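You operate a simulated robot arm through the tools that you are given. There is no shell and no other tool.

You run a simulated robot arm. Do the job below in one go: nothing can be reset, and whatever is moved stays where it is left.

JOB
At the wall board, move the hose from the left air panel to the other and turn its air on.
Fine: shut and vent the first panel before its clip opens; clip the plug in.

Only the result counts: the job must be done as asked and must still hold three seconds after the hand-in. Knocking over, shifting, dropping, spilling or breaking anything else fails it.

ROBOT AND FRAMES
A 6-joint arm with a two-finger gripper, fixed in place. Base frame: the origin is on the floor under the middle of its stand, x ahead of it, y to its left, z up. Units: cm, degrees, N and s.
It reaches about 163.7 cm from its shoulder. Its first joint turns from -166.0 to 166.0 degrees. Payload 3.43 kg.
Tool frame: the origin (TCP) lies between the finger pads and is the grasp point; the fingertips stand 2 cm ahead of it; z points along the fingers, y is the line along which they close. The gripper opens to 19 cm; its body begins 24.8 cm behind the TCP.
Orientation is that of the tool frame in the base frame, as a unit quaternion [w, x, y, z]. With the fingers straight down and closing along the base's y, the tool's x points along the base's -x, its y along +y and its z along -z.

CONTROLS
- The arm moves only by the tool play_rows. Its argument "steps" is a list of rows, each a list of 6 numbers: the shift along the tool's x, y, z in cm, then the turn, a rotation vector about the tool's x, y, z in degrees. In form: [[x, y, z, ax, ay, az], ...]. A call has 1 to 20 rows; each row shifts and turns the commanded pose from where the row before left it, along the tool's axes as they then stand. "claw" is the finger opening in cm, from 0 to 19, set as the call begins (left out, the last holds). Rows are played at 5 a second. More than 5 cm and 8.6 degrees between two rows, or a gripper value outside its range, and nothing of the call is played. A pose out of reach is approached as far as the arm can. The call stops where the force on the tool passes 90 N (or 10 N more than at its start, if that is more) or the arm is blocked; 0.2 s more then pass. Each finger travels about 4.5 cm/s and halts on what it meets, pressing with about 31 N; the grip force reading is that of the motor and also rises with nothing between the fingers. The clock runs only during rows and for 0.2 s after the last one: add rows that do not move to give the fingers time. The reply holds the time, the measured pose of the TCP, the force on the tool along the base axes, the opening and the grip force, in the units named above and with some noise, with the torque about the TCP (base axes, N m) and any sound that the robot's microphone picked up.
- Cameras (640 x 400 px; columns grow to the right, rows downward): "scene" is fixed at [4.95, -64.85, 158.64]; the picture's right is [0.69, -0.73, 0.00], its down [-0.24, -0.22, -0.95] and it looks along [0.69, 0.65, -0.32] (base axes); focal length 325 px, centre (320, 200). "wrist" rides on the gripper at [7, -0.8, -28.8] in the tool frame; the picture's right is [0.12, 0.99, 0.00], its down [-0.96, 0.12, -0.25] and it looks along [-0.25, 0.03, 0.97] (tool axes); focal length 261 px, centre (320, 200). There is no depth. A picture from a camera that has moved, and an enlarged one, comes with that camera's place and axes in the base frame and with its lens.
- capture(camera): a new picture of that camera. The clock stands still meanwhile.
- slide_trunk(by): slides the trunk up (or, below 0, down) by that many cm; the arm rides with it, the base frame stays. It gives what a move gives, with no picture.
- close_up(camera, box): a new picture of the part [left, top, right, bottom] of that camera's present view, enlarged. The clock stands still meanwhile.
- hand_in(): hands the job in; it is judged then, once.

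Nothing tells you positions but the pictures and the camera data. Unless the task says otherwise, let go and move clear before handing in.

The tools are called after "Call:" as name(argument=value, ...) on one line, values as JSON. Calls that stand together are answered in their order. play_rows: Moves the arm, as the interface text tells. Its arguments: {"type":"object","properties":{"steps":{"type":"array"},"claw":{"type":"number"}},"required":["steps"]} The other tools are called the same way: slide_trunk (by) moves the trunk up or down; capture (camera) takes a picture; close_up (camera, box) takes an enlarged picture of a part of a camera's view; hand_in () hands the job in.

At the start:

```text
t: 0.0
ee_pos: [66.28, 23.89, 125.67]
ee_rot: [0.0, 0.0, 1.0, 0.0]
force: [0.8, 0.9, -0.8]
torque: [-0.01, 0.03, 0.0]
finger_gap: 19.0
grip_force: 0.0
trunk travel left (down, up): [-17.5, 6.5]
```

scene: 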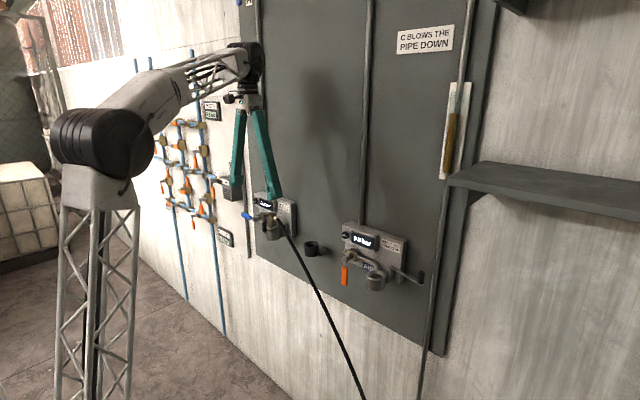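
wrist: 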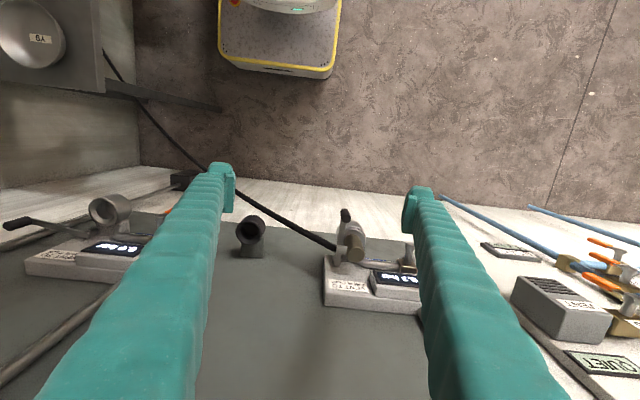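

I see a wall board with two air panels: the left one with the hose plugged in, and the right one with an empty socket. I'll zoom in on both before moving anything.

Call:
close_up(camera="scene", box=[220, 170, 330, 260])

Call:
close_up(camera="scene", box=[320, 210, 440, 300])

Call:
close_up(camera="scene", box=[380, 10, 500, 190])

Call:
close_up(camera="wrist", box=[220, 190, 440, 320])

Call:
close_up(camera="wrist", box=[0, 170, 200, 300])

```text
4.44 times, centred on (275, 215) of scene
camera zoom: at [4.95, -64.85, 158.64], right [0.69, -0.73, 0.0], down [-0.24, -0.22, -0.95], along [0.69, 0.65, -0.32], focal length 1445 px, centre (520, 133)
```

zoom: 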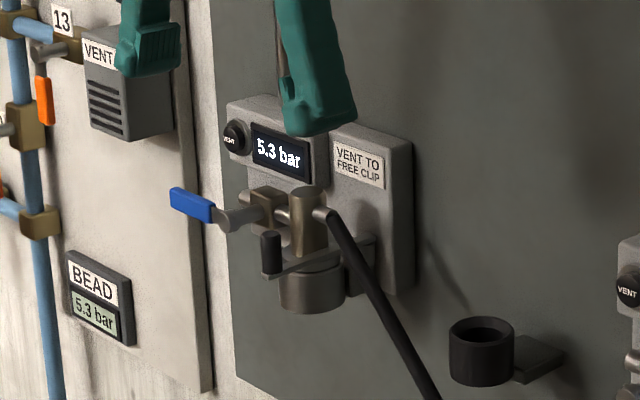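

```text
4.44 times, centred on (380, 255) of scene
camera zoom: at [4.95, -64.85, 158.64], right [0.69, -0.73, 0.0], down [-0.24, -0.22, -0.95], along [0.69, 0.65, -0.32], focal length 1445 px, centre (53, -44)
```

zoom: 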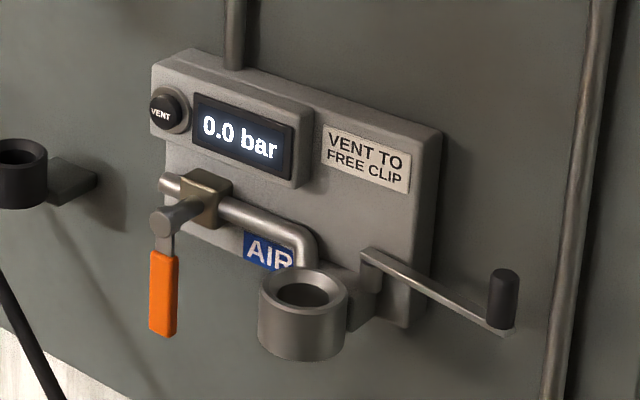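

```text
2.22 times, centred on (440, 100) of scene
camera zoom: at [4.95, -64.85, 158.64], right [0.69, -0.73, 0.0], down [-0.24, -0.22, -0.95], along [0.69, 0.65, -0.32], focal length 722 px, centre (53, 422)
```

zoom: 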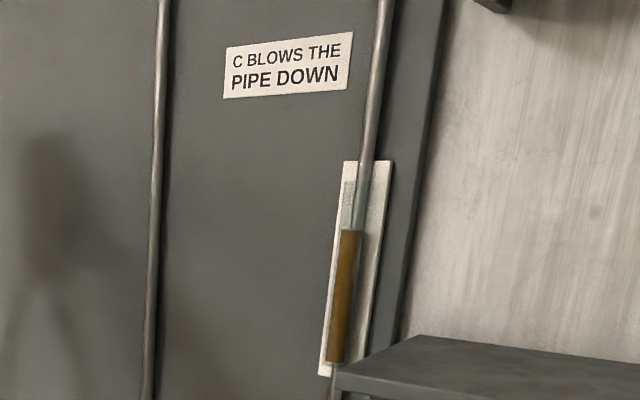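

```text
2.91 times, centred on (330, 255) of wrist
camera zoom: at [59.39, 23.12, 154.47], right [-0.12, 0.99, 0.0], down [0.96, 0.12, 0.25], along [0.25, 0.03, -0.97], focal length 758 px, centre (291, 40)
```

zoom: 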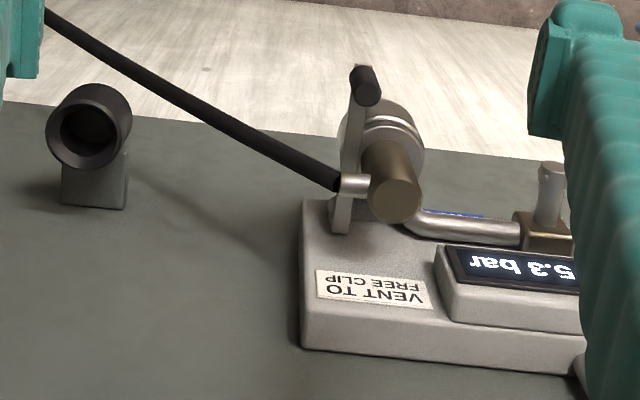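

```text
3.08 times, centred on (100, 235) of wrist
camera zoom: at [59.39, 23.12, 154.47], right [-0.12, 0.99, 0.0], down [0.96, 0.12, 0.25], along [0.25, 0.03, -0.97], focal length 802 px, centre (997, 92)
```

zoom: 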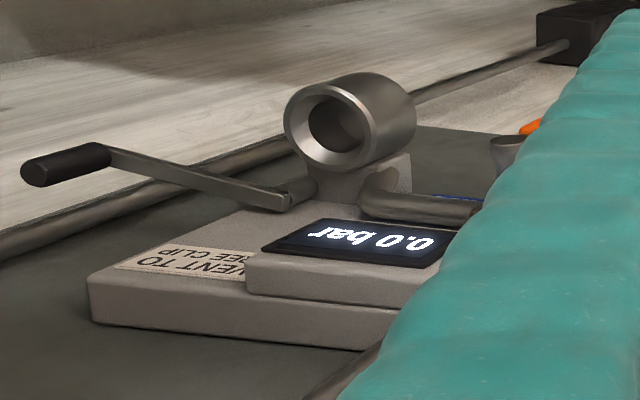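

I can see the left panel (valve open, 5.3 bar, plug clipped in) and the right panel (valve shut, clip open, 0.0 bar). I need finer detail of each fitting, so I'll take larger enlargements before I move.

Call:
close_up(camera="scene", box=[240, 190, 300, 245])

Call:
close_up(camera="scene", box=[335, 215, 385, 260])

Call:
close_up(camera="scene", box=[335, 245, 435, 300])

Call:
close_up(camera="wrist", box=[310, 200, 420, 270])

Call:
close_up(camera="wrist", box=[380, 200, 640, 400])

```text
7.27 times, centred on (270, 218) of scene
camera zoom: at [4.95, -64.85, 158.64], right [0.69, -0.73, 0.0], down [-0.24, -0.22, -0.95], along [0.69, 0.65, -0.32], focal length 2364 px, centre (684, 73)
```

zoom: 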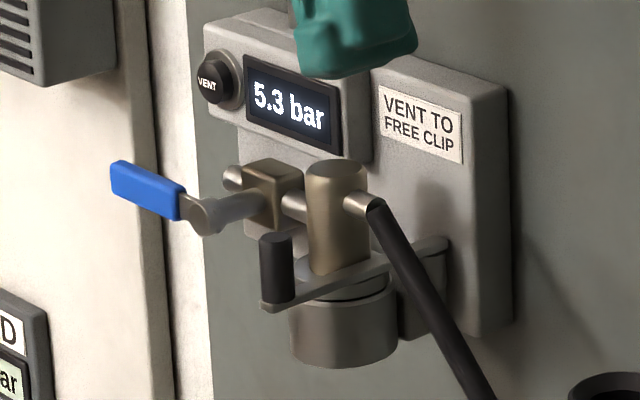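

```text
8.89 times, centred on (360, 238) of scene
camera zoom: at [4.95, -64.85, 158.64], right [0.69, -0.73, 0.0], down [-0.24, -0.22, -0.95], along [0.69, 0.65, -0.32], focal length 2890 px, centre (-36, -133)
```

zoom: 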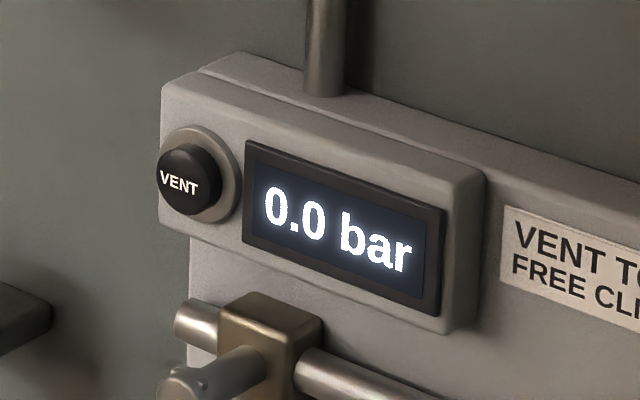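

```text
6.40 times, centred on (385, 272) of scene
camera zoom: at [4.95, -64.85, 158.64], right [0.69, -0.73, 0.0], down [-0.24, -0.22, -0.95], along [0.69, 0.65, -0.32], focal length 2081 px, centre (-96, -264)
```

zoom: 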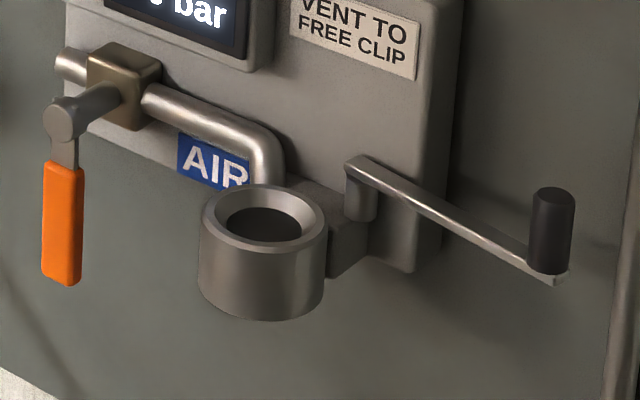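

```text
5.71 times, centred on (365, 235) of wrist
camera zoom: at [59.39, 23.12, 154.47], right [-0.12, 0.99, 0.0], down [0.96, 0.12, 0.25], along [0.25, 0.03, -0.97], focal length 1489 px, centre (63, 0)
```

zoom: 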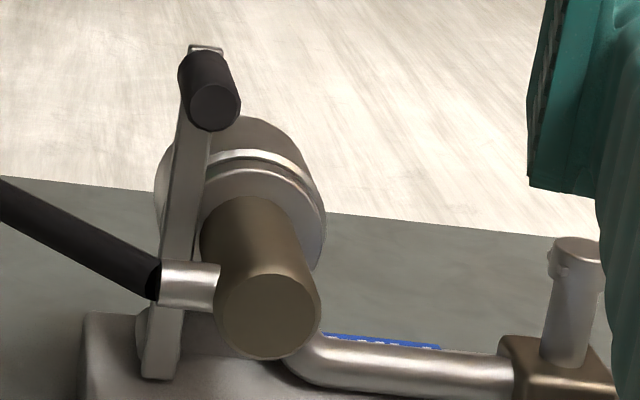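

```text
2.00 times, centred on (510, 300) of wrist
camera zoom: at [59.39, 23.12, 154.47], right [-0.12, 0.99, 0.0], down [0.96, 0.12, 0.25], along [0.25, 0.03, -0.97], focal length 521 px, centre (-60, 0)
```

zoom: 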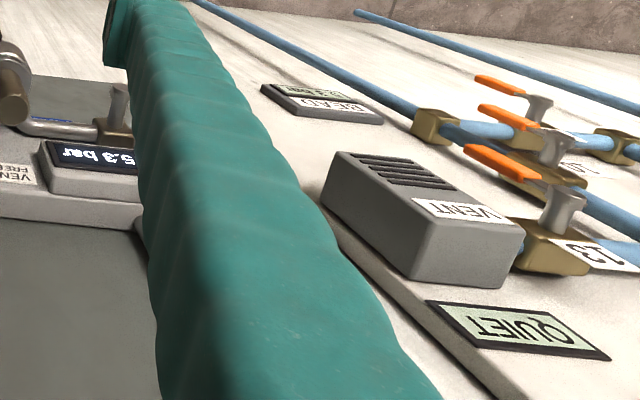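

Both panels are now clear to me. The hose stub leaves the plug toward the right, and the clip bar passes over its collar. Next I'll check how bulky the fingers and gripper are.

Call:
close_up(camera="scene", box=[190, 30, 310, 215])

Call:
close_up(camera="wrist", box=[190, 140, 450, 260])

Call:
close_up(camera="scene", box=[30, 30, 290, 250])

```text
2.16 times, centred on (250, 122) of scene
camera zoom: at [4.95, -64.85, 158.64], right [0.69, -0.73, 0.0], down [-0.24, -0.22, -0.95], along [0.69, 0.65, -0.32], focal length 703 px, centre (471, 368)
```

zoom: 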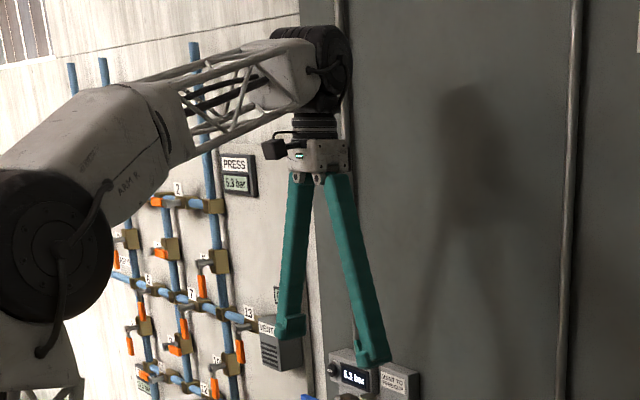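

```text
2.46 times, centred on (320, 200) of wrist
camera zoom: at [59.39, 23.12, 154.47], right [-0.12, 0.99, 0.0], down [0.96, 0.12, 0.25], along [0.25, 0.03, -0.97], focal length 642 px, centre (320, 200)
```

zoom: 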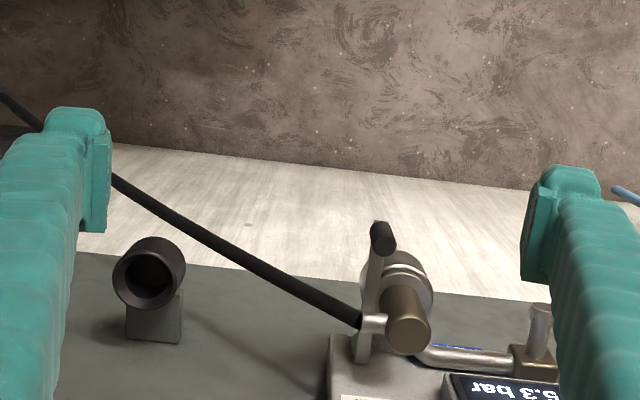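

```text
1.82 times, centred on (160, 140) of scene
camera zoom: at [4.95, -64.85, 158.64], right [0.69, -0.73, 0.0], down [-0.24, -0.22, -0.95], along [0.69, 0.65, -0.32], focal length 591 px, centre (611, 309)
```

zoom: 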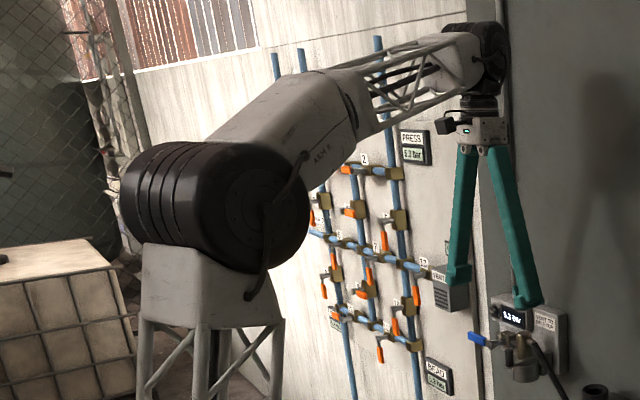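

The gripper body is slim, with fingers about 25 cm long and tips roughly 3 cm thick. I put the plug axis near (79, 31), the left panel face near x=85, and the right panel about 50 cm further to the right. I'll close the fingers in free space to clear the wrist view.

Call:
play_rows(steps=[[0, 0, 0, 0, 0, 0], [0, 0, 0, 0, 0, 0], [0, 0, 0, 0, 0, 0], [0, 0, 0, 0, 0, 0], [0, 0, 0, 0, 0, 0], [0, 0, 0, 0, 0, 0], [0, 0, 0, 0, 0, 0], [0, 0, 0, 0, 0, 0], [0, 0, 0, 0, 0, 0], [0, 0, 0, 0, 0, 0], [0, 0, 0, 0, 0, 0], [0, 0, 0, 0, 0, 0]], claw=0)

Call:
capture(camera="wrist")

Call:
capture(camera="scene")

```text
t: 2.6
ee_pos: [66.28, 23.91, 125.61]
ee_rot: [0.0, 0.0, 1.0, 0.0]
force: [0.0, -0.6, 0.0]
torque: [0.01, -0.03, -0.01]
finger_gap: 0.0
grip_force: 31.5
trunk travel left (down, up): [-17.5, 6.5]
```

```text
taken
camera wrist: at [59.39, 23.12, 154.47], right [-0.12, 0.99, 0.0], down [0.96, 0.12, 0.25], along [0.25, 0.03, -0.97], focal length 261 px, centre (320, 200)
```

wrist: 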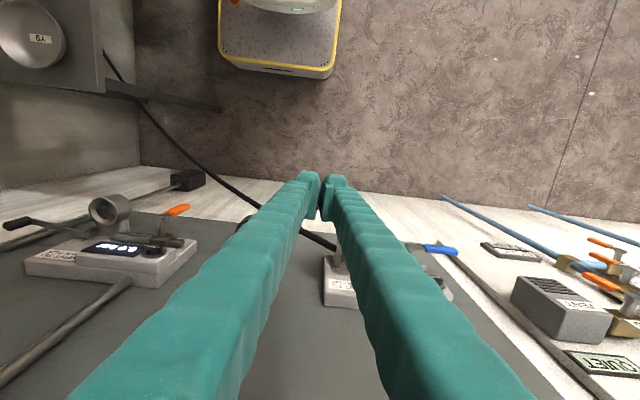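

```text
taken
```

scene: 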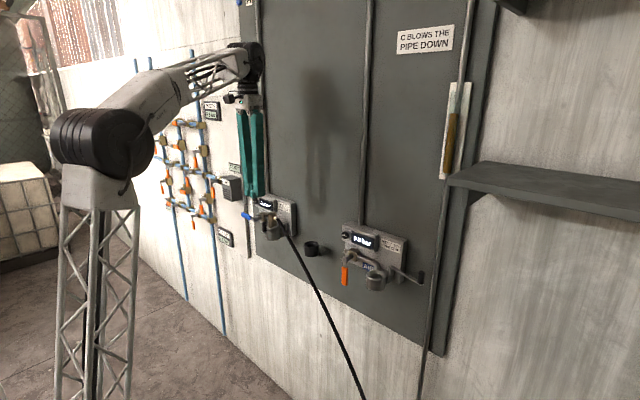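

With the fingers closed, both valve handles now show in the wrist view. I'll enlarge them to triangulate.

Call:
close_up(camera="wrist", box=[390, 220, 490, 320])

Call:
close_up(camera="wrist", box=[70, 180, 230, 280])

Call:
close_up(camera="wrist", box=[280, 160, 360, 230])

Call:
close_up(camera="scene", box=[230, 170, 300, 240])

```text
4.00 times, centred on (440, 270) of wrist
camera zoom: at [59.39, 23.12, 154.47], right [-0.12, 0.99, 0.0], down [0.96, 0.12, 0.25], along [0.25, 0.03, -0.97], focal length 1043 px, centre (-160, -80)
```

zoom: 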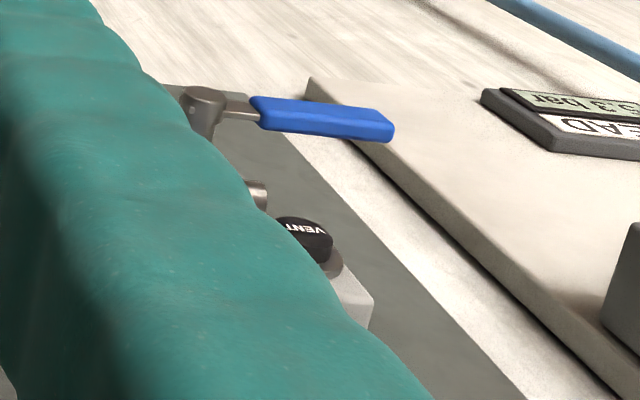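

```text
4.00 times, centred on (150, 230) of wrist
camera zoom: at [59.39, 23.12, 154.47], right [-0.12, 0.99, 0.0], down [0.96, 0.12, 0.25], along [0.25, 0.03, -0.97], focal length 1043 px, centre (1000, 80)
```

zoom: 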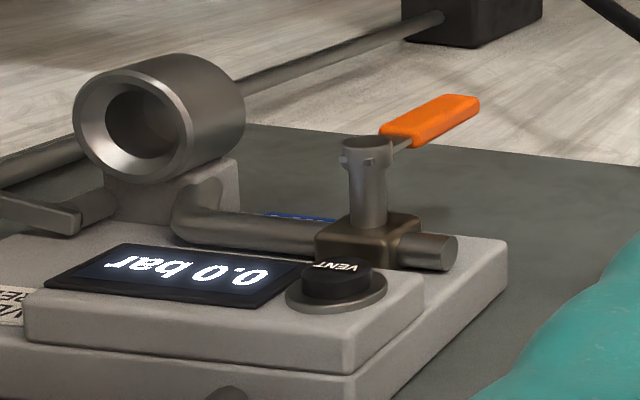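

```text
5.71 times, centred on (320, 195) of wrist
camera zoom: at [59.39, 23.12, 154.47], right [-0.12, 0.99, 0.0], down [0.96, 0.12, 0.25], along [0.25, 0.03, -0.97], focal length 1489 px, centre (320, 229)
```

zoom: 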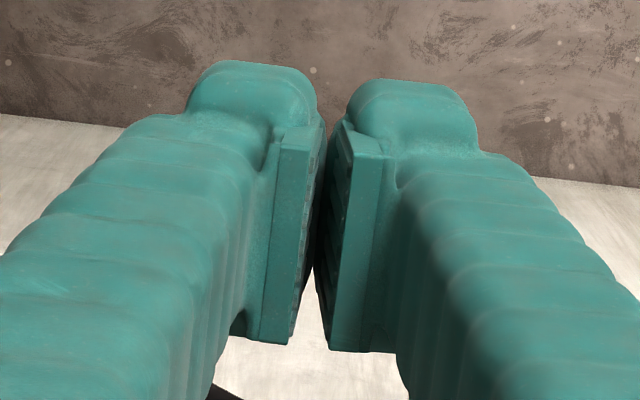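

```text
5.71 times, centred on (265, 205) of scene
camera zoom: at [4.95, -64.85, 158.64], right [0.69, -0.73, 0.0], down [-0.24, -0.22, -0.95], along [0.69, 0.65, -0.32], focal length 1858 px, centre (634, 171)
```

zoom: 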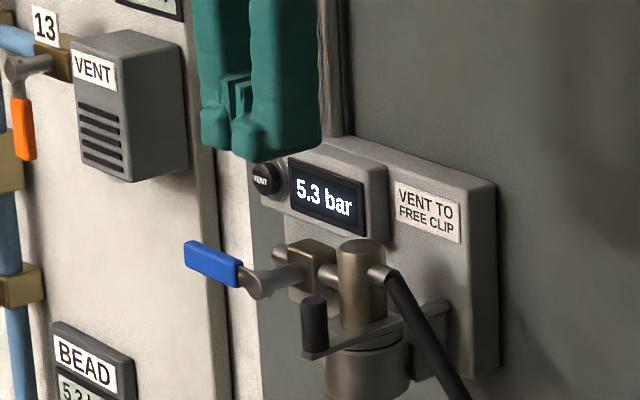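

The blue handle runs from about (79, 44, 106) toward +y to y≈53.5, and the vent button is near (82.5, 47, 112.4). I'll move to a pre-push spot in front of and above the handle's outer end, with the closed fingers tilted slightly toward the wall and to the right.

Call:
play_rows(steps=[[-0.71, 3.58, 1.07, 0, 0, 0], [-0.71, 3.58, 1.07, 0, 0, 0], [-0.71, 3.58, 1.07, 0, 0, 0], [-0.71, 3.58, 1.07, 0, 0, 0], [-0.71, 3.58, 1.07, 0, 0, 0], [-0.71, 3.58, 1.07, 0, 0, 0], [-0.71, 3.58, 1.07, 0, 0, 0], [-0.71, 3.58, 1.07, 0, 0, 0], [0, 0, 0, 0, -7.5, 0], [0, 0, 0, 0, -7.5, 0], [0, 0, 0, 7.5, 0, 0], [0, 0, 0, 7.5, 0, 0], [0, 0, 0, 0, 0, 0]], claw=0)

Call:
capture(camera="wrist")

Call:
capture(camera="scene")

```text
t: 5.4
ee_pos: [72.06, 52.53, 117.09]
ee_rot: [0.129, 0.017, 0.983, -0.131]
force: [0.4, 0.9, 0.5]
torque: [-0.19, -0.01, -0.05]
finger_gap: 0.0
grip_force: 31.1
trunk travel left (down, up): [-17.5, 6.5]
```

```text
taken
camera wrist: at [58.12, 59.33, 142.34], right [-0.05, 0.96, -0.28], down [0.88, 0.18, 0.45], along [0.48, -0.22, -0.85], focal length 261 px, centre (320, 200)
```

wrist: 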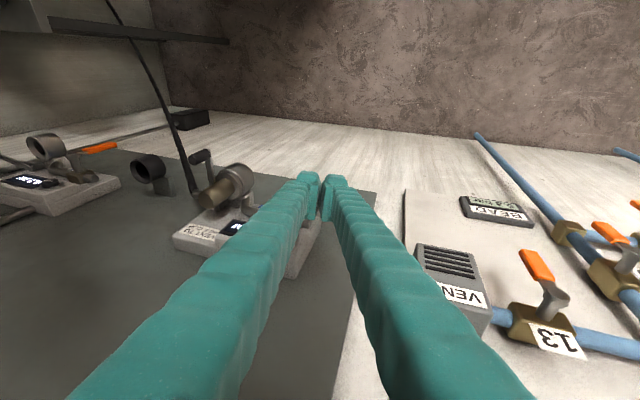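

```text
taken
```

scene: 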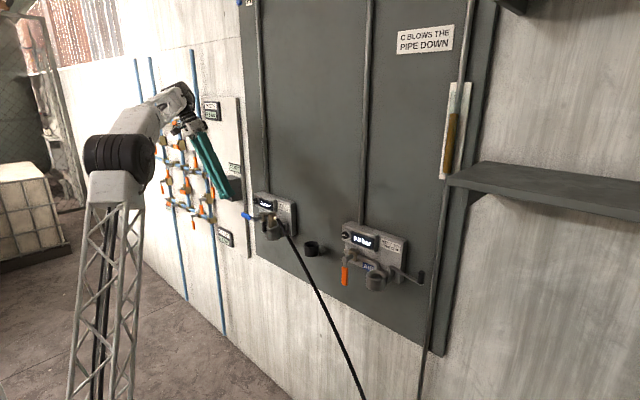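

The left panel is now left of the fingers, and the tool is where I wanted it. I'll move in above the blue handle's outer part and start pressing it down.

Call:
play_rows(steps=[[-1.489, 0.729, 2.719, 0, 0, 0], [-1.489, 0.729, 2.719, 0, 0, 0], [-1.489, 0.729, 2.719, 0, 0, 0], [0, 0, 0, 0, 0, 0]])

Call:
close_up(camera="scene", box=[220, 170, 300, 240])

Call:
close_up(camera="wrist", box=[140, 100, 440, 300])

```text
t: 6.4
ee_pos: [78.35, 52.6, 110.16]
ee_rot: [0.13, 0.017, 0.983, -0.129]
force: [-0.3, 0.6, -0.4]
torque: [-0.02, 0.02, -0.05]
finger_gap: 0.0
grip_force: 31.5
trunk travel left (down, up): [-17.5, 6.5]
```

```text
5.71 times, centred on (260, 205) of scene
camera zoom: at [4.95, -64.85, 158.64], right [0.69, -0.73, 0.0], down [-0.24, -0.22, -0.95], along [0.69, 0.65, -0.32], focal length 1858 px, centre (663, 171)
```

zoom: 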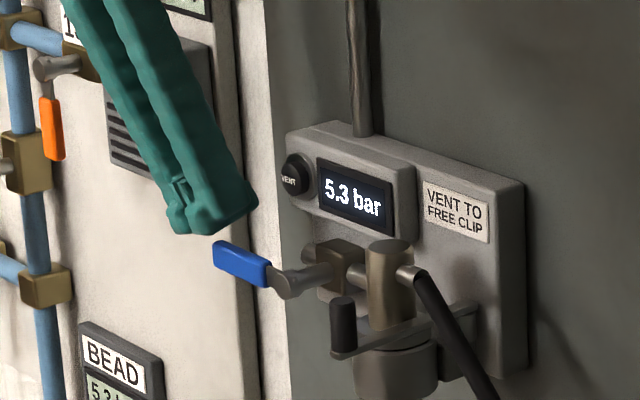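

```text
2.00 times, centred on (290, 200) of wrist
camera zoom: at [64.4, 59.28, 135.43], right [-0.05, 0.96, -0.28], down [0.88, 0.18, 0.45], along [0.48, -0.22, -0.85], focal length 521 px, centre (380, 200)
```

zoom: 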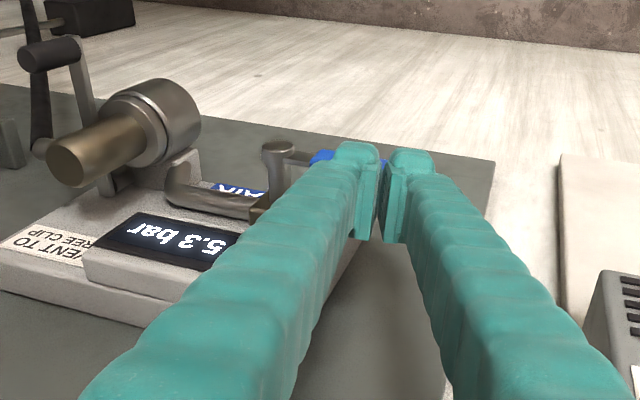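

The fingertips sit just above the handle's outer half, as calculated. I'll now push along the arc to swing the handle down, in two stages.

Call:
play_rows(steps=[[0.27, 0.24, 0.986, 0, 0, 0], [0.27, 0.24, 0.986, 0, 0, 0], [0.188, 0.181, 0.676, 0, 0, 0], [0.188, 0.181, 0.676, 0, 0, 0], [0.181, 0.001, 0.7, 0, 0, 0], [0.181, 0.001, 0.7, 0, 0, 0], [0.168, -0.176, 0.697, 0, 0, 0], [0.168, -0.176, 0.697, 0, 0, 0]])

Call:
close_up(camera="scene", box=[220, 170, 300, 240])

```text
t: 8.2
ee_pos: [78.43, 51.4, 103.77]
ee_rot: [0.13, 0.017, 0.983, -0.13]
force: [-1.0, 0.2, 0.7]
torque: [-0.01, 0.05, 0.02]
finger_gap: 0.0
grip_force: 31.0
trunk travel left (down, up): [-17.5, 6.5]
```

```text
5.71 times, centred on (260, 205) of scene
camera zoom: at [4.95, -64.85, 158.64], right [0.69, -0.73, 0.0], down [-0.24, -0.22, -0.95], along [0.69, 0.65, -0.32], focal length 1858 px, centre (663, 171)
```

zoom: 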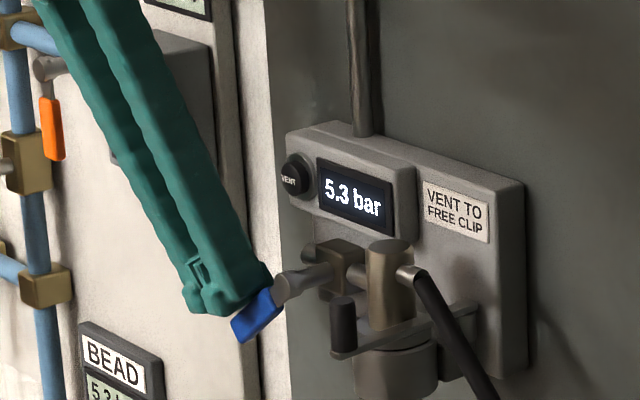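

The handle is swinging down freely, about 45° so far with almost no force. I'll finish the arc to vertical.

Call:
play_rows(steps=[[0.13, -0.358, 0.596, 0, 0, 0], [0.13, -0.358, 0.596, 0, 0, 0], [0.104, -0.48, 0.528, 0, 0, 0], [0.104, -0.48, 0.528, 0, 0, 0], [0.052, -0.626, 0.368, 0, 0, 0], [0.052, -0.626, 0.368, 0, 0, 0], [0.013, -0.47, 0.176, 0, 0, 0], [0, 0, 0, 0, 0, 0]])

Call:
close_up(camera="scene", box=[220, 170, 300, 240])

```text
t: 10.0
ee_pos: [78.56, 48.28, 101.63]
ee_rot: [0.131, 0.017, 0.983, -0.131]
force: [12.6, 61.5, 32.0]
torque: [-0.96, -0.02, 0.45]
finger_gap: 0.0
grip_force: 31.3
trunk travel left (down, up): [-17.5, 6.5]
```

```text
5.71 times, centred on (260, 205) of scene
camera zoom: at [4.95, -64.85, 158.64], right [0.69, -0.73, 0.0], down [-0.24, -0.22, -0.95], along [0.69, 0.65, -0.32], focal length 1858 px, centre (663, 171)
```

zoom: 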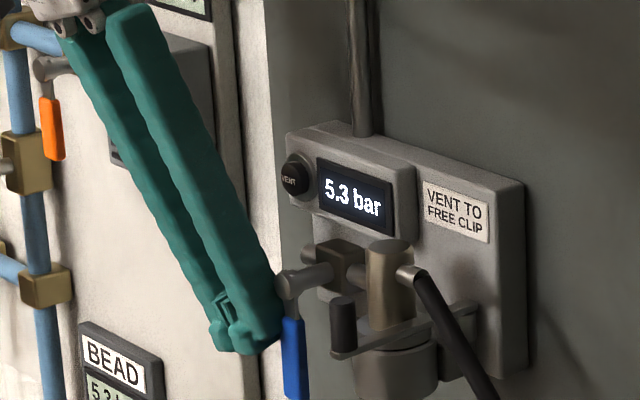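

The left valve handle now points straight down against its stop, so it's shut. I'll back off, then pitch the fingers to about 45° to press the left VENT button.

Call:
play_rows(steps=[[0, 2.898, -0.776, 0, 0, 0], [3.864, -0.268, -1.0, 0, 0, 0], [0.466, -1.63, -3.765, 0, 0, 0], [0.466, -1.63, -3.765, 0, 0, 0], [0.466, -1.63, -3.765, 0, 0, 0], [0, 0, 0, -7.5, 0, 0], [0, 0, 0, -7.5, 0, 0], [0, 0, 0, 0, -7.5, 0], [0, 0, 0, 0, -7.5, 0], [0, 0, 0, 0, -7.5, 0], [0, 0, 0, 0, -7.5, 0], [0, 0, 0, 0, 0, 0]])

Call:
capture(camera="wrist")

Call:
capture(camera="scene")

Call:
close_up(camera="scene", box=[220, 170, 300, 240])

```text
t: 12.6
ee_pos: [69.99, 48.72, 112.96]
ee_rot: [0.383, 0.0, 0.924, 0.0]
force: [-0.1, 0.3, 0.3]
torque: [0.02, -0.01, 0.0]
finger_gap: 0.02
grip_force: 30.8
trunk travel left (down, up): [-17.5, 6.5]
```

```text
taken
camera wrist: at [44.79, 47.8, 128.31], right [-0.08, 0.99, -0.08], down [0.5, 0.12, 0.86], along [0.86, 0.03, -0.51], focal length 261 px, centre (320, 200)
```

wrist: 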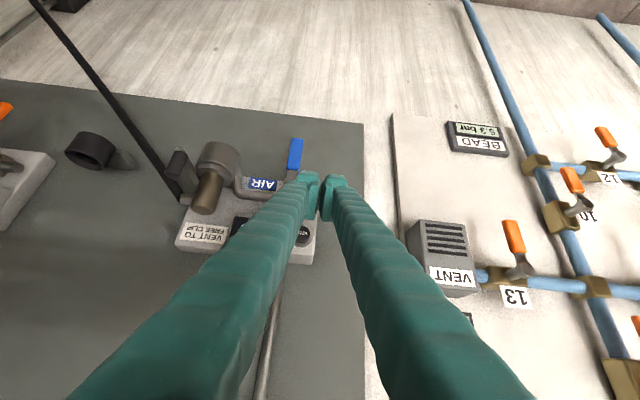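

```text
taken
```

scene: 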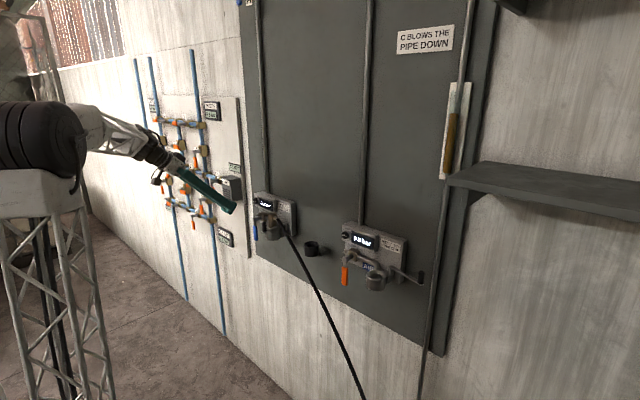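

```text
5.71 times, centred on (260, 205) of scene
camera zoom: at [4.95, -64.85, 158.64], right [0.69, -0.73, 0.0], down [-0.24, -0.22, -0.95], along [0.69, 0.65, -0.32], focal length 1858 px, centre (663, 171)
```

zoom: 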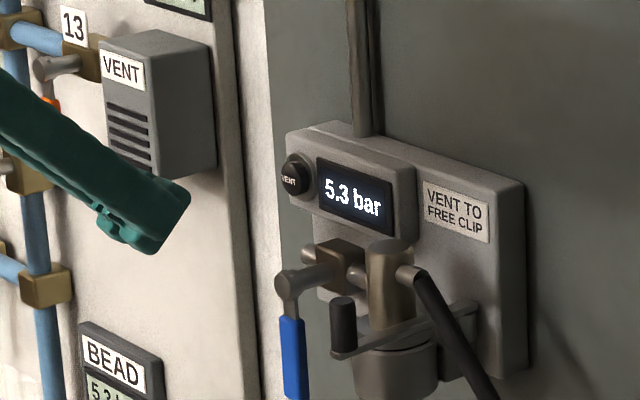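

The valve handle stays down and the panel still holds 5.3 bar. I'll zoom in from here to place the button and plug more precisely.

Call:
close_up(camera="wrist", box=[160, 120, 340, 280])

Call:
close_up(camera="wrist", box=[260, 160, 360, 270])

```text
2.50 times, centred on (250, 200) of wrist
camera zoom: at [44.79, 47.8, 128.31], right [-0.08, 0.99, -0.08], down [0.5, 0.12, 0.86], along [0.86, 0.03, -0.51], focal length 652 px, centre (495, 200)
```

zoom: 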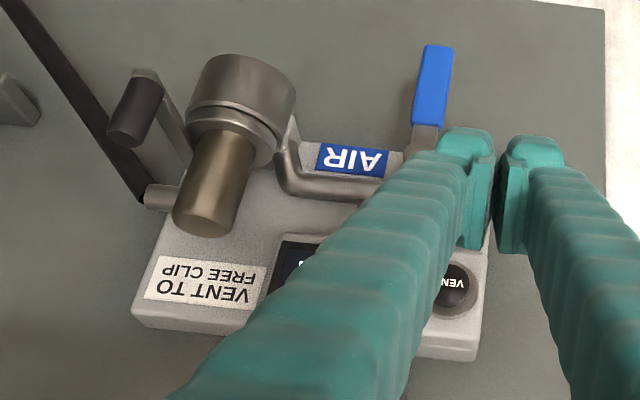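

```text
3.64 times, centred on (310, 215) of wrist
camera zoom: at [44.79, 47.8, 128.31], right [-0.08, 0.99, -0.08], down [0.5, 0.12, 0.86], along [0.86, 0.03, -0.51], focal length 948 px, centre (356, 146)
```

zoom: 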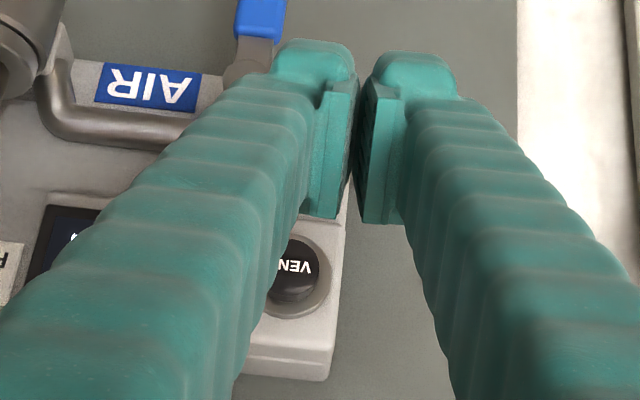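

From both cameras the button face sits at about (82.3, 47.1, 112.3). I'll bring the finger up to it and press gently.

Call:
play_rows(steps=[[-2.039, -0.03, 2.204, 0, 0, 0], [-2.039, -0.03, 2.204, 0, 0, 0], [-2.039, -0.03, 2.204, 0, 0, 0], [-0.212, 0, 0.212, 0, 0, 0], [-0.212, 0, 0.212, 0, 0, 0], [-0.212, 0, 0.212, 0, 0, 0], [-0.212, 0, 0.212, 0, 0, 0]])

Call:
close_up(camera="scene", box=[220, 170, 300, 240])

Call:
close_up(camera="wrist", box=[240, 140, 380, 260])

```text
t: 14.2
ee_pos: [79.9, 48.49, 112.74]
ee_rot: [0.383, 0.0, 0.924, 0.001]
force: [-42.4, -1.6, 3.0]
torque: [-0.14, -0.2, -0.51]
finger_gap: 0.0
grip_force: 31.1
trunk travel left (down, up): [-17.5, 6.5]
heard: click
```

```text
5.71 times, centred on (260, 205) of scene
camera zoom: at [4.95, -64.85, 158.64], right [0.69, -0.73, 0.0], down [-0.24, -0.22, -0.95], along [0.69, 0.65, -0.32], focal length 1858 px, centre (663, 171)
```

zoom: 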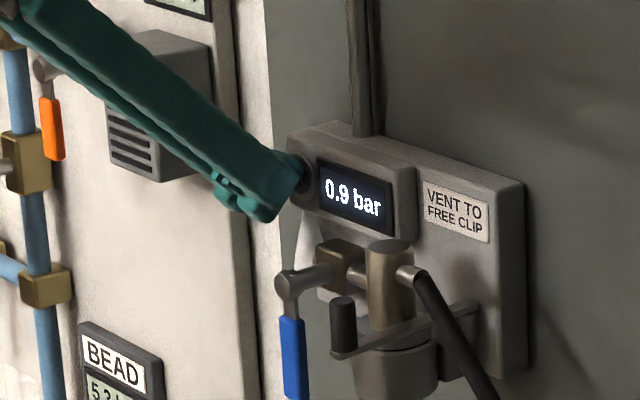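

```text
3.33 times, centred on (310, 200) of wrist
camera zoom: at [54.62, 47.66, 128.12], right [-0.08, 0.99, -0.08], down [0.51, 0.12, 0.86], along [0.86, 0.03, -0.51], focal length 869 px, centre (353, 200)
```

zoom: 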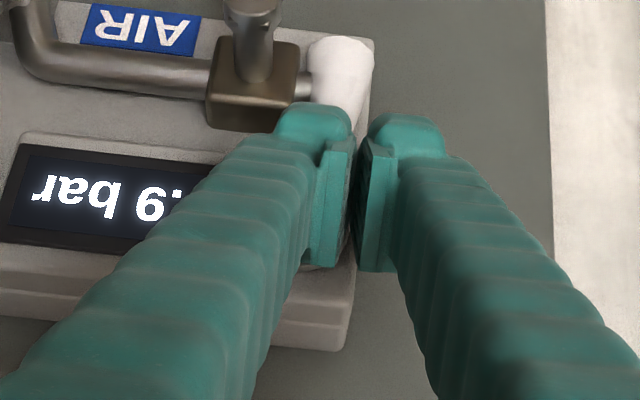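

It clicked, a white exhaust plume is showing, and the display has already dropped to 0.9 bar. I'll hold the button until it reads zero.

Call:
play_rows(steps=[[0, 0, 0, 0, 0, 0], [0, 0, 0, 0, 0, 0], [0, 0, 0, 0, 0, 0], [0, 0, 0, 0, 0, 0], [0, 0, 0, 0, 0, 0], [0, 0, 0, 0, 0, 0], [0, 0, 0, 0, 0, 0], [0, 0, 0, 0, 0, 0], [0, 0, 0, 0, 0, 0], [0, 0, 0, 0, 0, 0]])

Call:
close_up(camera="scene", box=[220, 170, 300, 240])

```text
t: 16.4
ee_pos: [79.87, 48.51, 112.75]
ee_rot: [0.383, -0.001, 0.924, 0.001]
force: [-62.1, 9.2, -8.8]
torque: [0.03, 0.0, -0.48]
finger_gap: 0.0
grip_force: 31.1
trunk travel left (down, up): [-17.5, 6.5]
```

```text
5.71 times, centred on (260, 205) of scene
camera zoom: at [4.95, -64.85, 158.64], right [0.69, -0.73, 0.0], down [-0.24, -0.22, -0.95], along [0.69, 0.65, -0.32], focal length 1858 px, centre (663, 171)
```

zoom: 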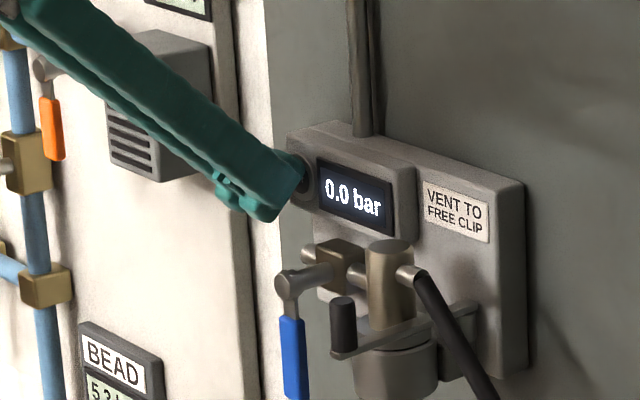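

The left panel now reads 0.0 bar. I'll back off the button, check that it stays at zero, and turn the tool 45° to push the clip lever's knob, which I put at about (73.6, 29.5), off the collar.

Call:
play_rows(steps=[[2.83, 0, -2.83, 0, 0, 0], [2.83, 0, -2.83, 0, 0, 0], [0.679, -3.08, -1.075, 0, 0, 0], [0.679, -3.08, -1.075, 0, 0, 0], [0.679, -3.08, -1.075, 0, 0, 0], [0.679, -3.08, -1.075, 0, 0, 0], [0.679, -3.08, -1.075, 0, 0, 0], [0, 0, 0, -5.303, 0, -5.303], [0, 0, 0, -5.303, 0, -5.303], [0, 0, 0, -5.303, 0, -5.303], [0, 0, 0, -5.303, 0, -5.303], [0, 0, 0, -5.303, 0, -5.303], [0, 0, 0, -5.303, 0, -5.303], [0, 0, 0, 0, 0, 0]])

Call:
capture(camera="wrist")

Call:
capture(camera="scene")

Call:
close_up(camera="scene", box=[220, 170, 300, 240])

```text
t: 19.4
ee_pos: [66.15, 32.95, 114.13]
ee_rot: [0.354, -0.353, 0.854, 0.146]
force: [1.0, 1.1, 0.1]
torque: [0.0, 0.0, -0.02]
finger_gap: 0.01
grip_force: 30.9
trunk travel left (down, up): [-17.5, 6.5]
```

```text
taken
camera wrist: at [48.8, 14.53, 129.49], right [-0.76, 0.64, -0.08], down [0.28, 0.44, 0.86], along [0.59, 0.63, -0.51], focal length 261 px, centre (320, 200)
```

wrist: 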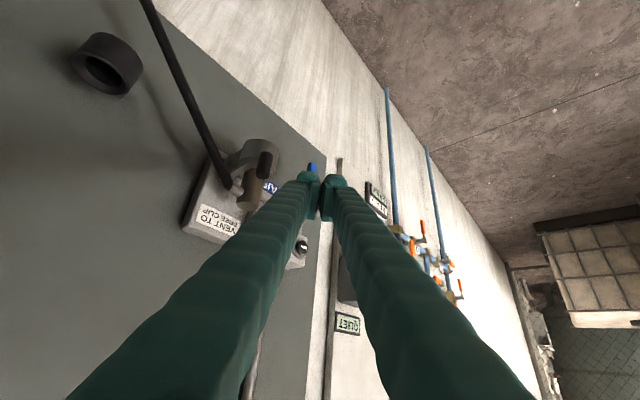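

```text
taken
```

scene: 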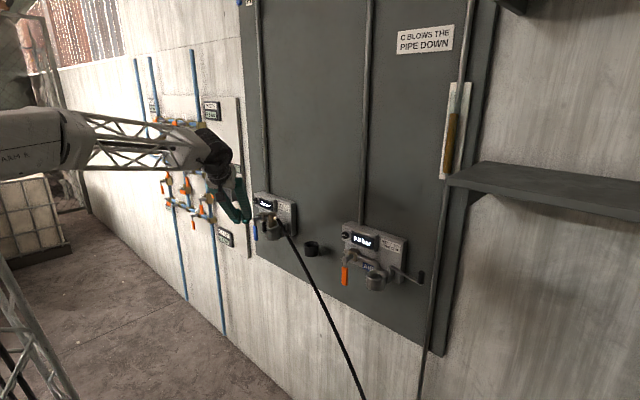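

```text
5.71 times, centred on (260, 205) of scene
camera zoom: at [4.95, -64.85, 158.64], right [0.69, -0.73, 0.0], down [-0.24, -0.22, -0.95], along [0.69, 0.65, -0.32], focal length 1858 px, centre (663, 171)
```

zoom: 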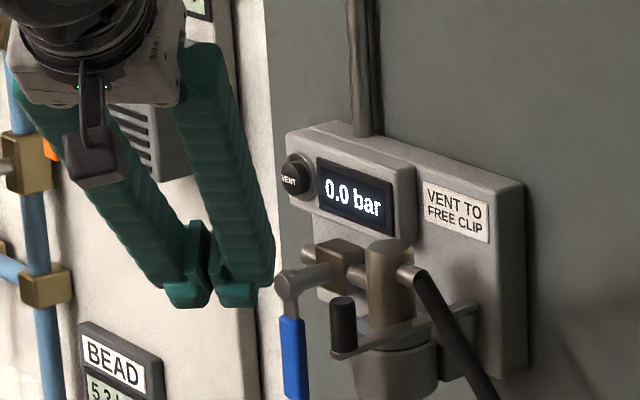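

Pressure holds at 0.0 bar and the button has popped back out. I'll check the knob position from this new angle before touching it.

Call:
close_up(camera="wrist", box=[180, 110, 340, 230])

```text
3.33 times, centred on (260, 170) of wrist
camera zoom: at [48.8, 14.53, 129.49], right [-0.76, 0.64, -0.08], down [0.28, 0.44, 0.86], along [0.59, 0.63, -0.51], focal length 869 px, centre (520, 300)
```

zoom: 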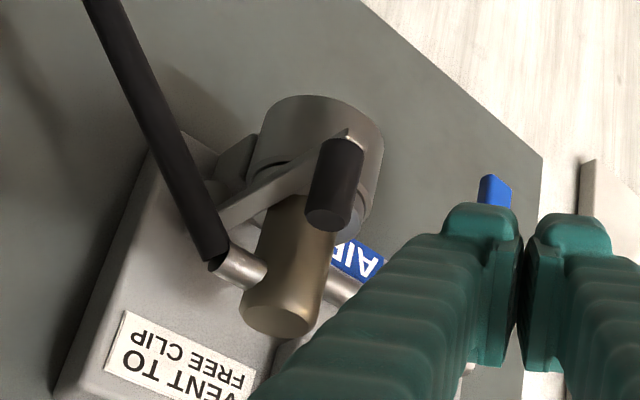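

The knob appears within half a centimetre of where I predicted. I'll go down beside it and start swinging the lever open.

Call:
play_rows(steps=[[1.53, -1.34, 2.43, 0, 0, 0], [1.53, -1.34, 2.43, 0, 0, 0], [0, -0.742, 0, 0, 0, 0], [0, -0.742, 0, 0, 0, 0], [0.425, -0.707, -0.425, 0, 0, 0], [0.425, -0.707, -0.425, 0, 0, 0], [0.325, -0.813, -0.325, 0, 0, 0], [0.325, -0.813, -0.325, 0, 0, 0]])

Call:
close_up(camera="scene", box=[220, 170, 320, 260])

Call:
close_up(camera="wrist", box=[180, 110, 360, 240])

```text
t: 21.2
ee_pos: [70.48, 27.31, 108.42]
ee_rot: [0.354, -0.353, 0.854, 0.146]
force: [0.7, 1.0, 0.5]
torque: [0.02, -0.02, -0.04]
finger_gap: 0.03
grip_force: 30.9
trunk travel left (down, up): [-17.5, 6.5]
```

```text
4.44 times, centred on (270, 215) of scene
camera zoom: at [4.95, -64.85, 158.64], right [0.69, -0.73, 0.0], down [-0.24, -0.22, -0.95], along [0.69, 0.65, -0.32], focal length 1445 px, centre (542, 133)
```

zoom: 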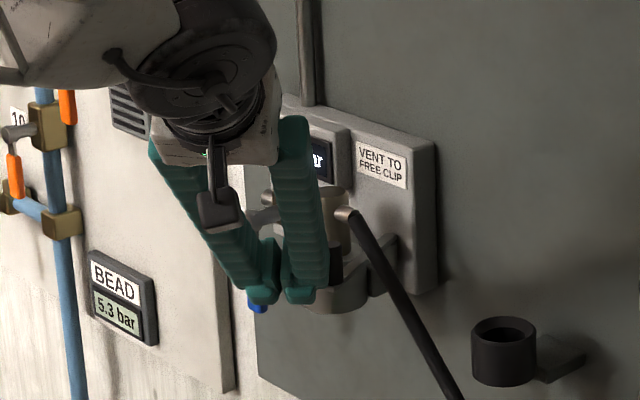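

```text
3.08 times, centred on (270, 175) of wrist
camera zoom: at [53.25, 8.85, 123.87], right [-0.76, 0.64, -0.08], down [0.28, 0.44, 0.86], along [0.59, 0.63, -0.51], focal length 802 px, centre (474, 277)
```

zoom: 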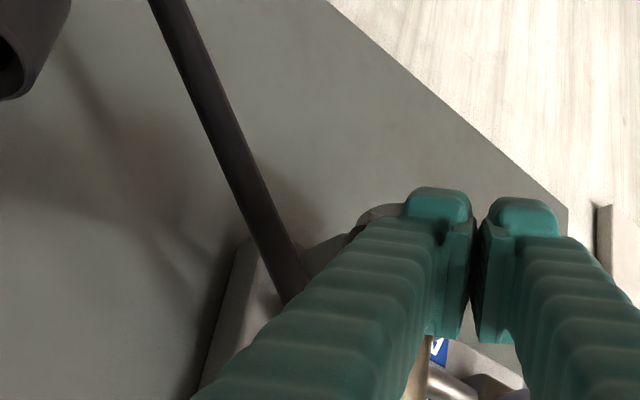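

The knob is moving with the finger and there's almost no resistance. I'll continue the arc to the open stop, in stages.

Call:
play_rows(steps=[[0.22, -0.856, -0.22, 0, 0, 0], [0.22, -0.856, -0.22, 0, 0, 0], [0.13, -0.912, -0.13, 0, 0, 0], [0.13, -0.912, -0.13, 0, 0, 0], [-0.018, -0.923, 0.018, 0, 0, 0], [-0.018, -0.923, 0.018, 0, 0, 0], [-0.12, -0.898, 0.12, 0, 0, 0], [-0.12, -0.898, 0.12, 0, 0, 0]])

Call:
close_up(camera="scene", box=[220, 170, 320, 260])

Call:
capture(camera="wrist")

```text
t: 23.0
ee_pos: [75.16, 21.81, 108.48]
ee_rot: [0.354, -0.353, 0.854, 0.146]
force: [0.1, -0.1, 0.2]
torque: [-0.06, -0.04, -0.02]
finger_gap: 0.01
grip_force: 30.8
trunk travel left (down, up): [-17.5, 6.5]
```

```text
4.44 times, centred on (270, 215) of scene
camera zoom: at [4.95, -64.85, 158.64], right [0.69, -0.73, 0.0], down [-0.24, -0.22, -0.95], along [0.69, 0.65, -0.32], focal length 1445 px, centre (542, 133)
```

zoom: 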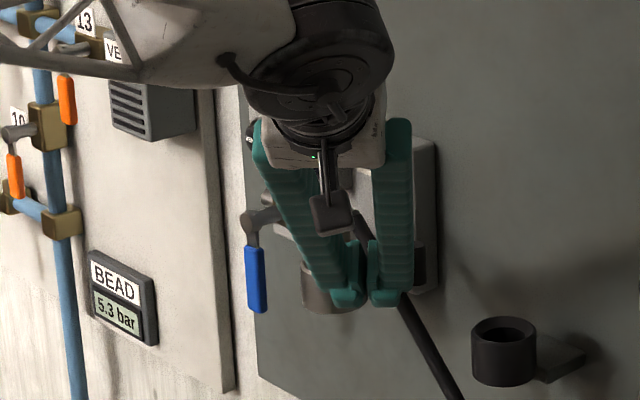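

```text
taken
camera wrist: at [57.88, 3.41, 123.8], right [-0.76, 0.64, -0.08], down [0.28, 0.44, 0.86], along [0.59, 0.63, -0.51], focal length 261 px, centre (320, 200)
```

wrist: 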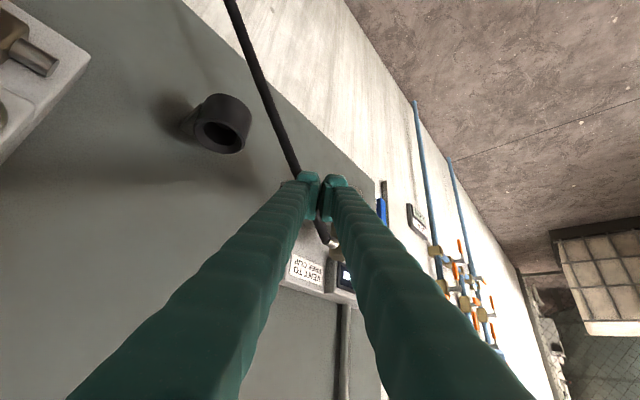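

The lever is about 60° open and the hose still lies straight. I'll finish to the stop.

Call:
play_rows(steps=[[-0.212, -0.866, 0.212, 0, 0, 0], [-0.212, -0.866, 0.212, 0, 0, 0], [-0.325, -0.813, 0.325, 0, 0, 0], [-0.325, -0.813, 0.325, 0, 0, 0], [-0.163, -0.3, 0.163, 0, 0, 0], [-0.163, -0.3, 0.163, 0, 0, 0]])

Call:
close_up(camera="scene", box=[220, 170, 320, 260])

```text
t: 24.4
ee_pos: [78.39, 20.96, 108.58]
ee_rot: [0.35, -0.357, 0.853, 0.152]
force: [-52.4, 30.2, 17.6]
torque: [-0.53, -1.09, 0.27]
finger_gap: 0.01
grip_force: 31.3
trunk travel left (down, up): [-17.5, 6.5]
stopped in row 6: the force on the tool passed its limit at 96 N (the readings are from after the stop); the commanded pose is now the measured one
```

```text
4.44 times, centred on (270, 215) of scene
camera zoom: at [4.95, -64.85, 158.64], right [0.69, -0.73, 0.0], down [-0.24, -0.22, -0.95], along [0.69, 0.65, -0.32], focal length 1445 px, centre (542, 133)
```

zoom: 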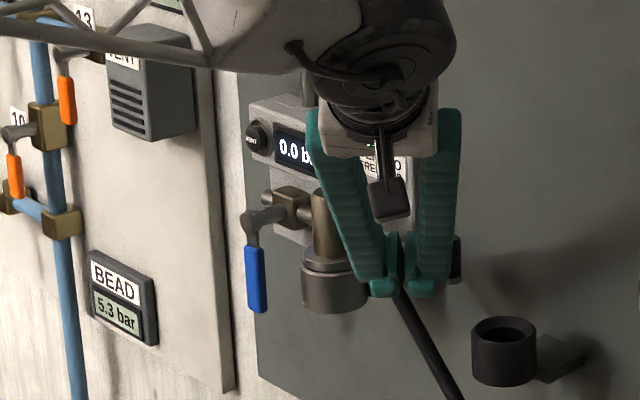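

The lever hit its open stop, and the commanded pose has reset to the measured one. I'll back away, rise, and turn the tool straight down so the fingers close roughly along x, at right angles to the hose stub.

Call:
play_rows(steps=[[0.75, 1.768, -0.75, 0, 0, 0], [0.586, 2.828, -3.414, 0, 0, 0], [0.586, 2.828, -3.414, 0, 0, 0], [-2.328, 0.707, -3.328, 0, 0, 0], [-2.328, 0.707, -3.328, 0, 0, 0], [0, 0, 0, -5.303, 0, -5.303], [0, 0, 0, -5.303, 0, -5.303], [0, 0, 0, -5.303, 0, -5.303], [0, 0, 0, -5.303, 0, -5.303], [0, 0, 0, 0, 7.5, 0], [0, 0, 0, 0, 7.5, 0], [0, 0, 0, 0, 7.5, 0], [0, 0, 0, 0, 7.5, 0], [0, 0, 0, 0, 7.5, 0], [0, 0, 0, 0, 7.5, 0], [0, 0, 0, 0, 0, 0]])

Call:
capture(camera="wrist")

Call:
capture(camera="scene")

Call:
close_up(camera="scene", box=[220, 170, 320, 260])

```text
t: 27.8
ee_pos: [67.07, 20.98, 120.29]
ee_rot: [-0.004, -0.61, 0.792, 0.003]
force: [1.1, 0.6, 0.0]
torque: [-0.04, 0.02, 0.02]
finger_gap: 0.0
grip_force: 31.2
trunk travel left (down, up): [-17.5, 6.5]
```

```text
taken
camera wrist: at [66.37, 13.95, 149.13], right [-0.99, 0.14, 0.01], down [0.14, 0.96, 0.25], along [0.03, 0.24, -0.97], focal length 261 px, centre (320, 200)
```

wrist: 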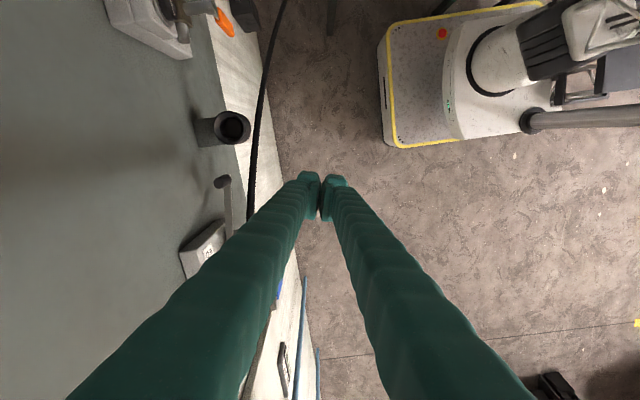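

```text
taken
```

scene: 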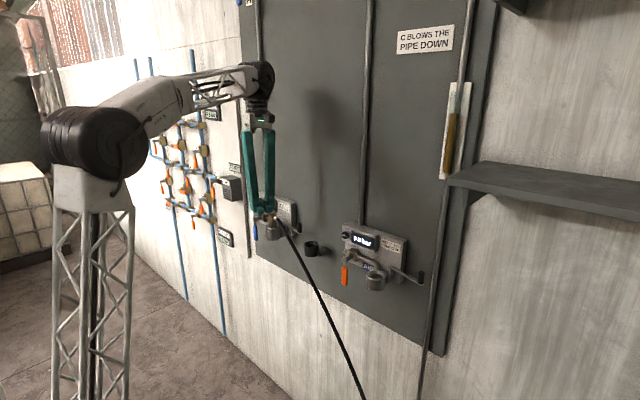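

```text
4.44 times, centred on (270, 215) of scene
camera zoom: at [4.95, -64.85, 158.64], right [0.69, -0.73, 0.0], down [-0.24, -0.22, -0.95], along [0.69, 0.65, -0.32], focal length 1445 px, centre (542, 133)
```

zoom: 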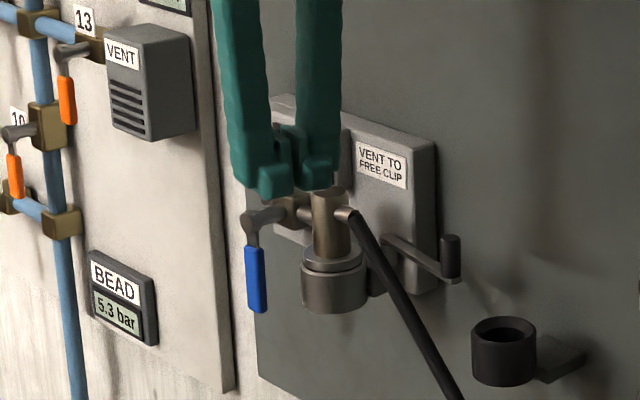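

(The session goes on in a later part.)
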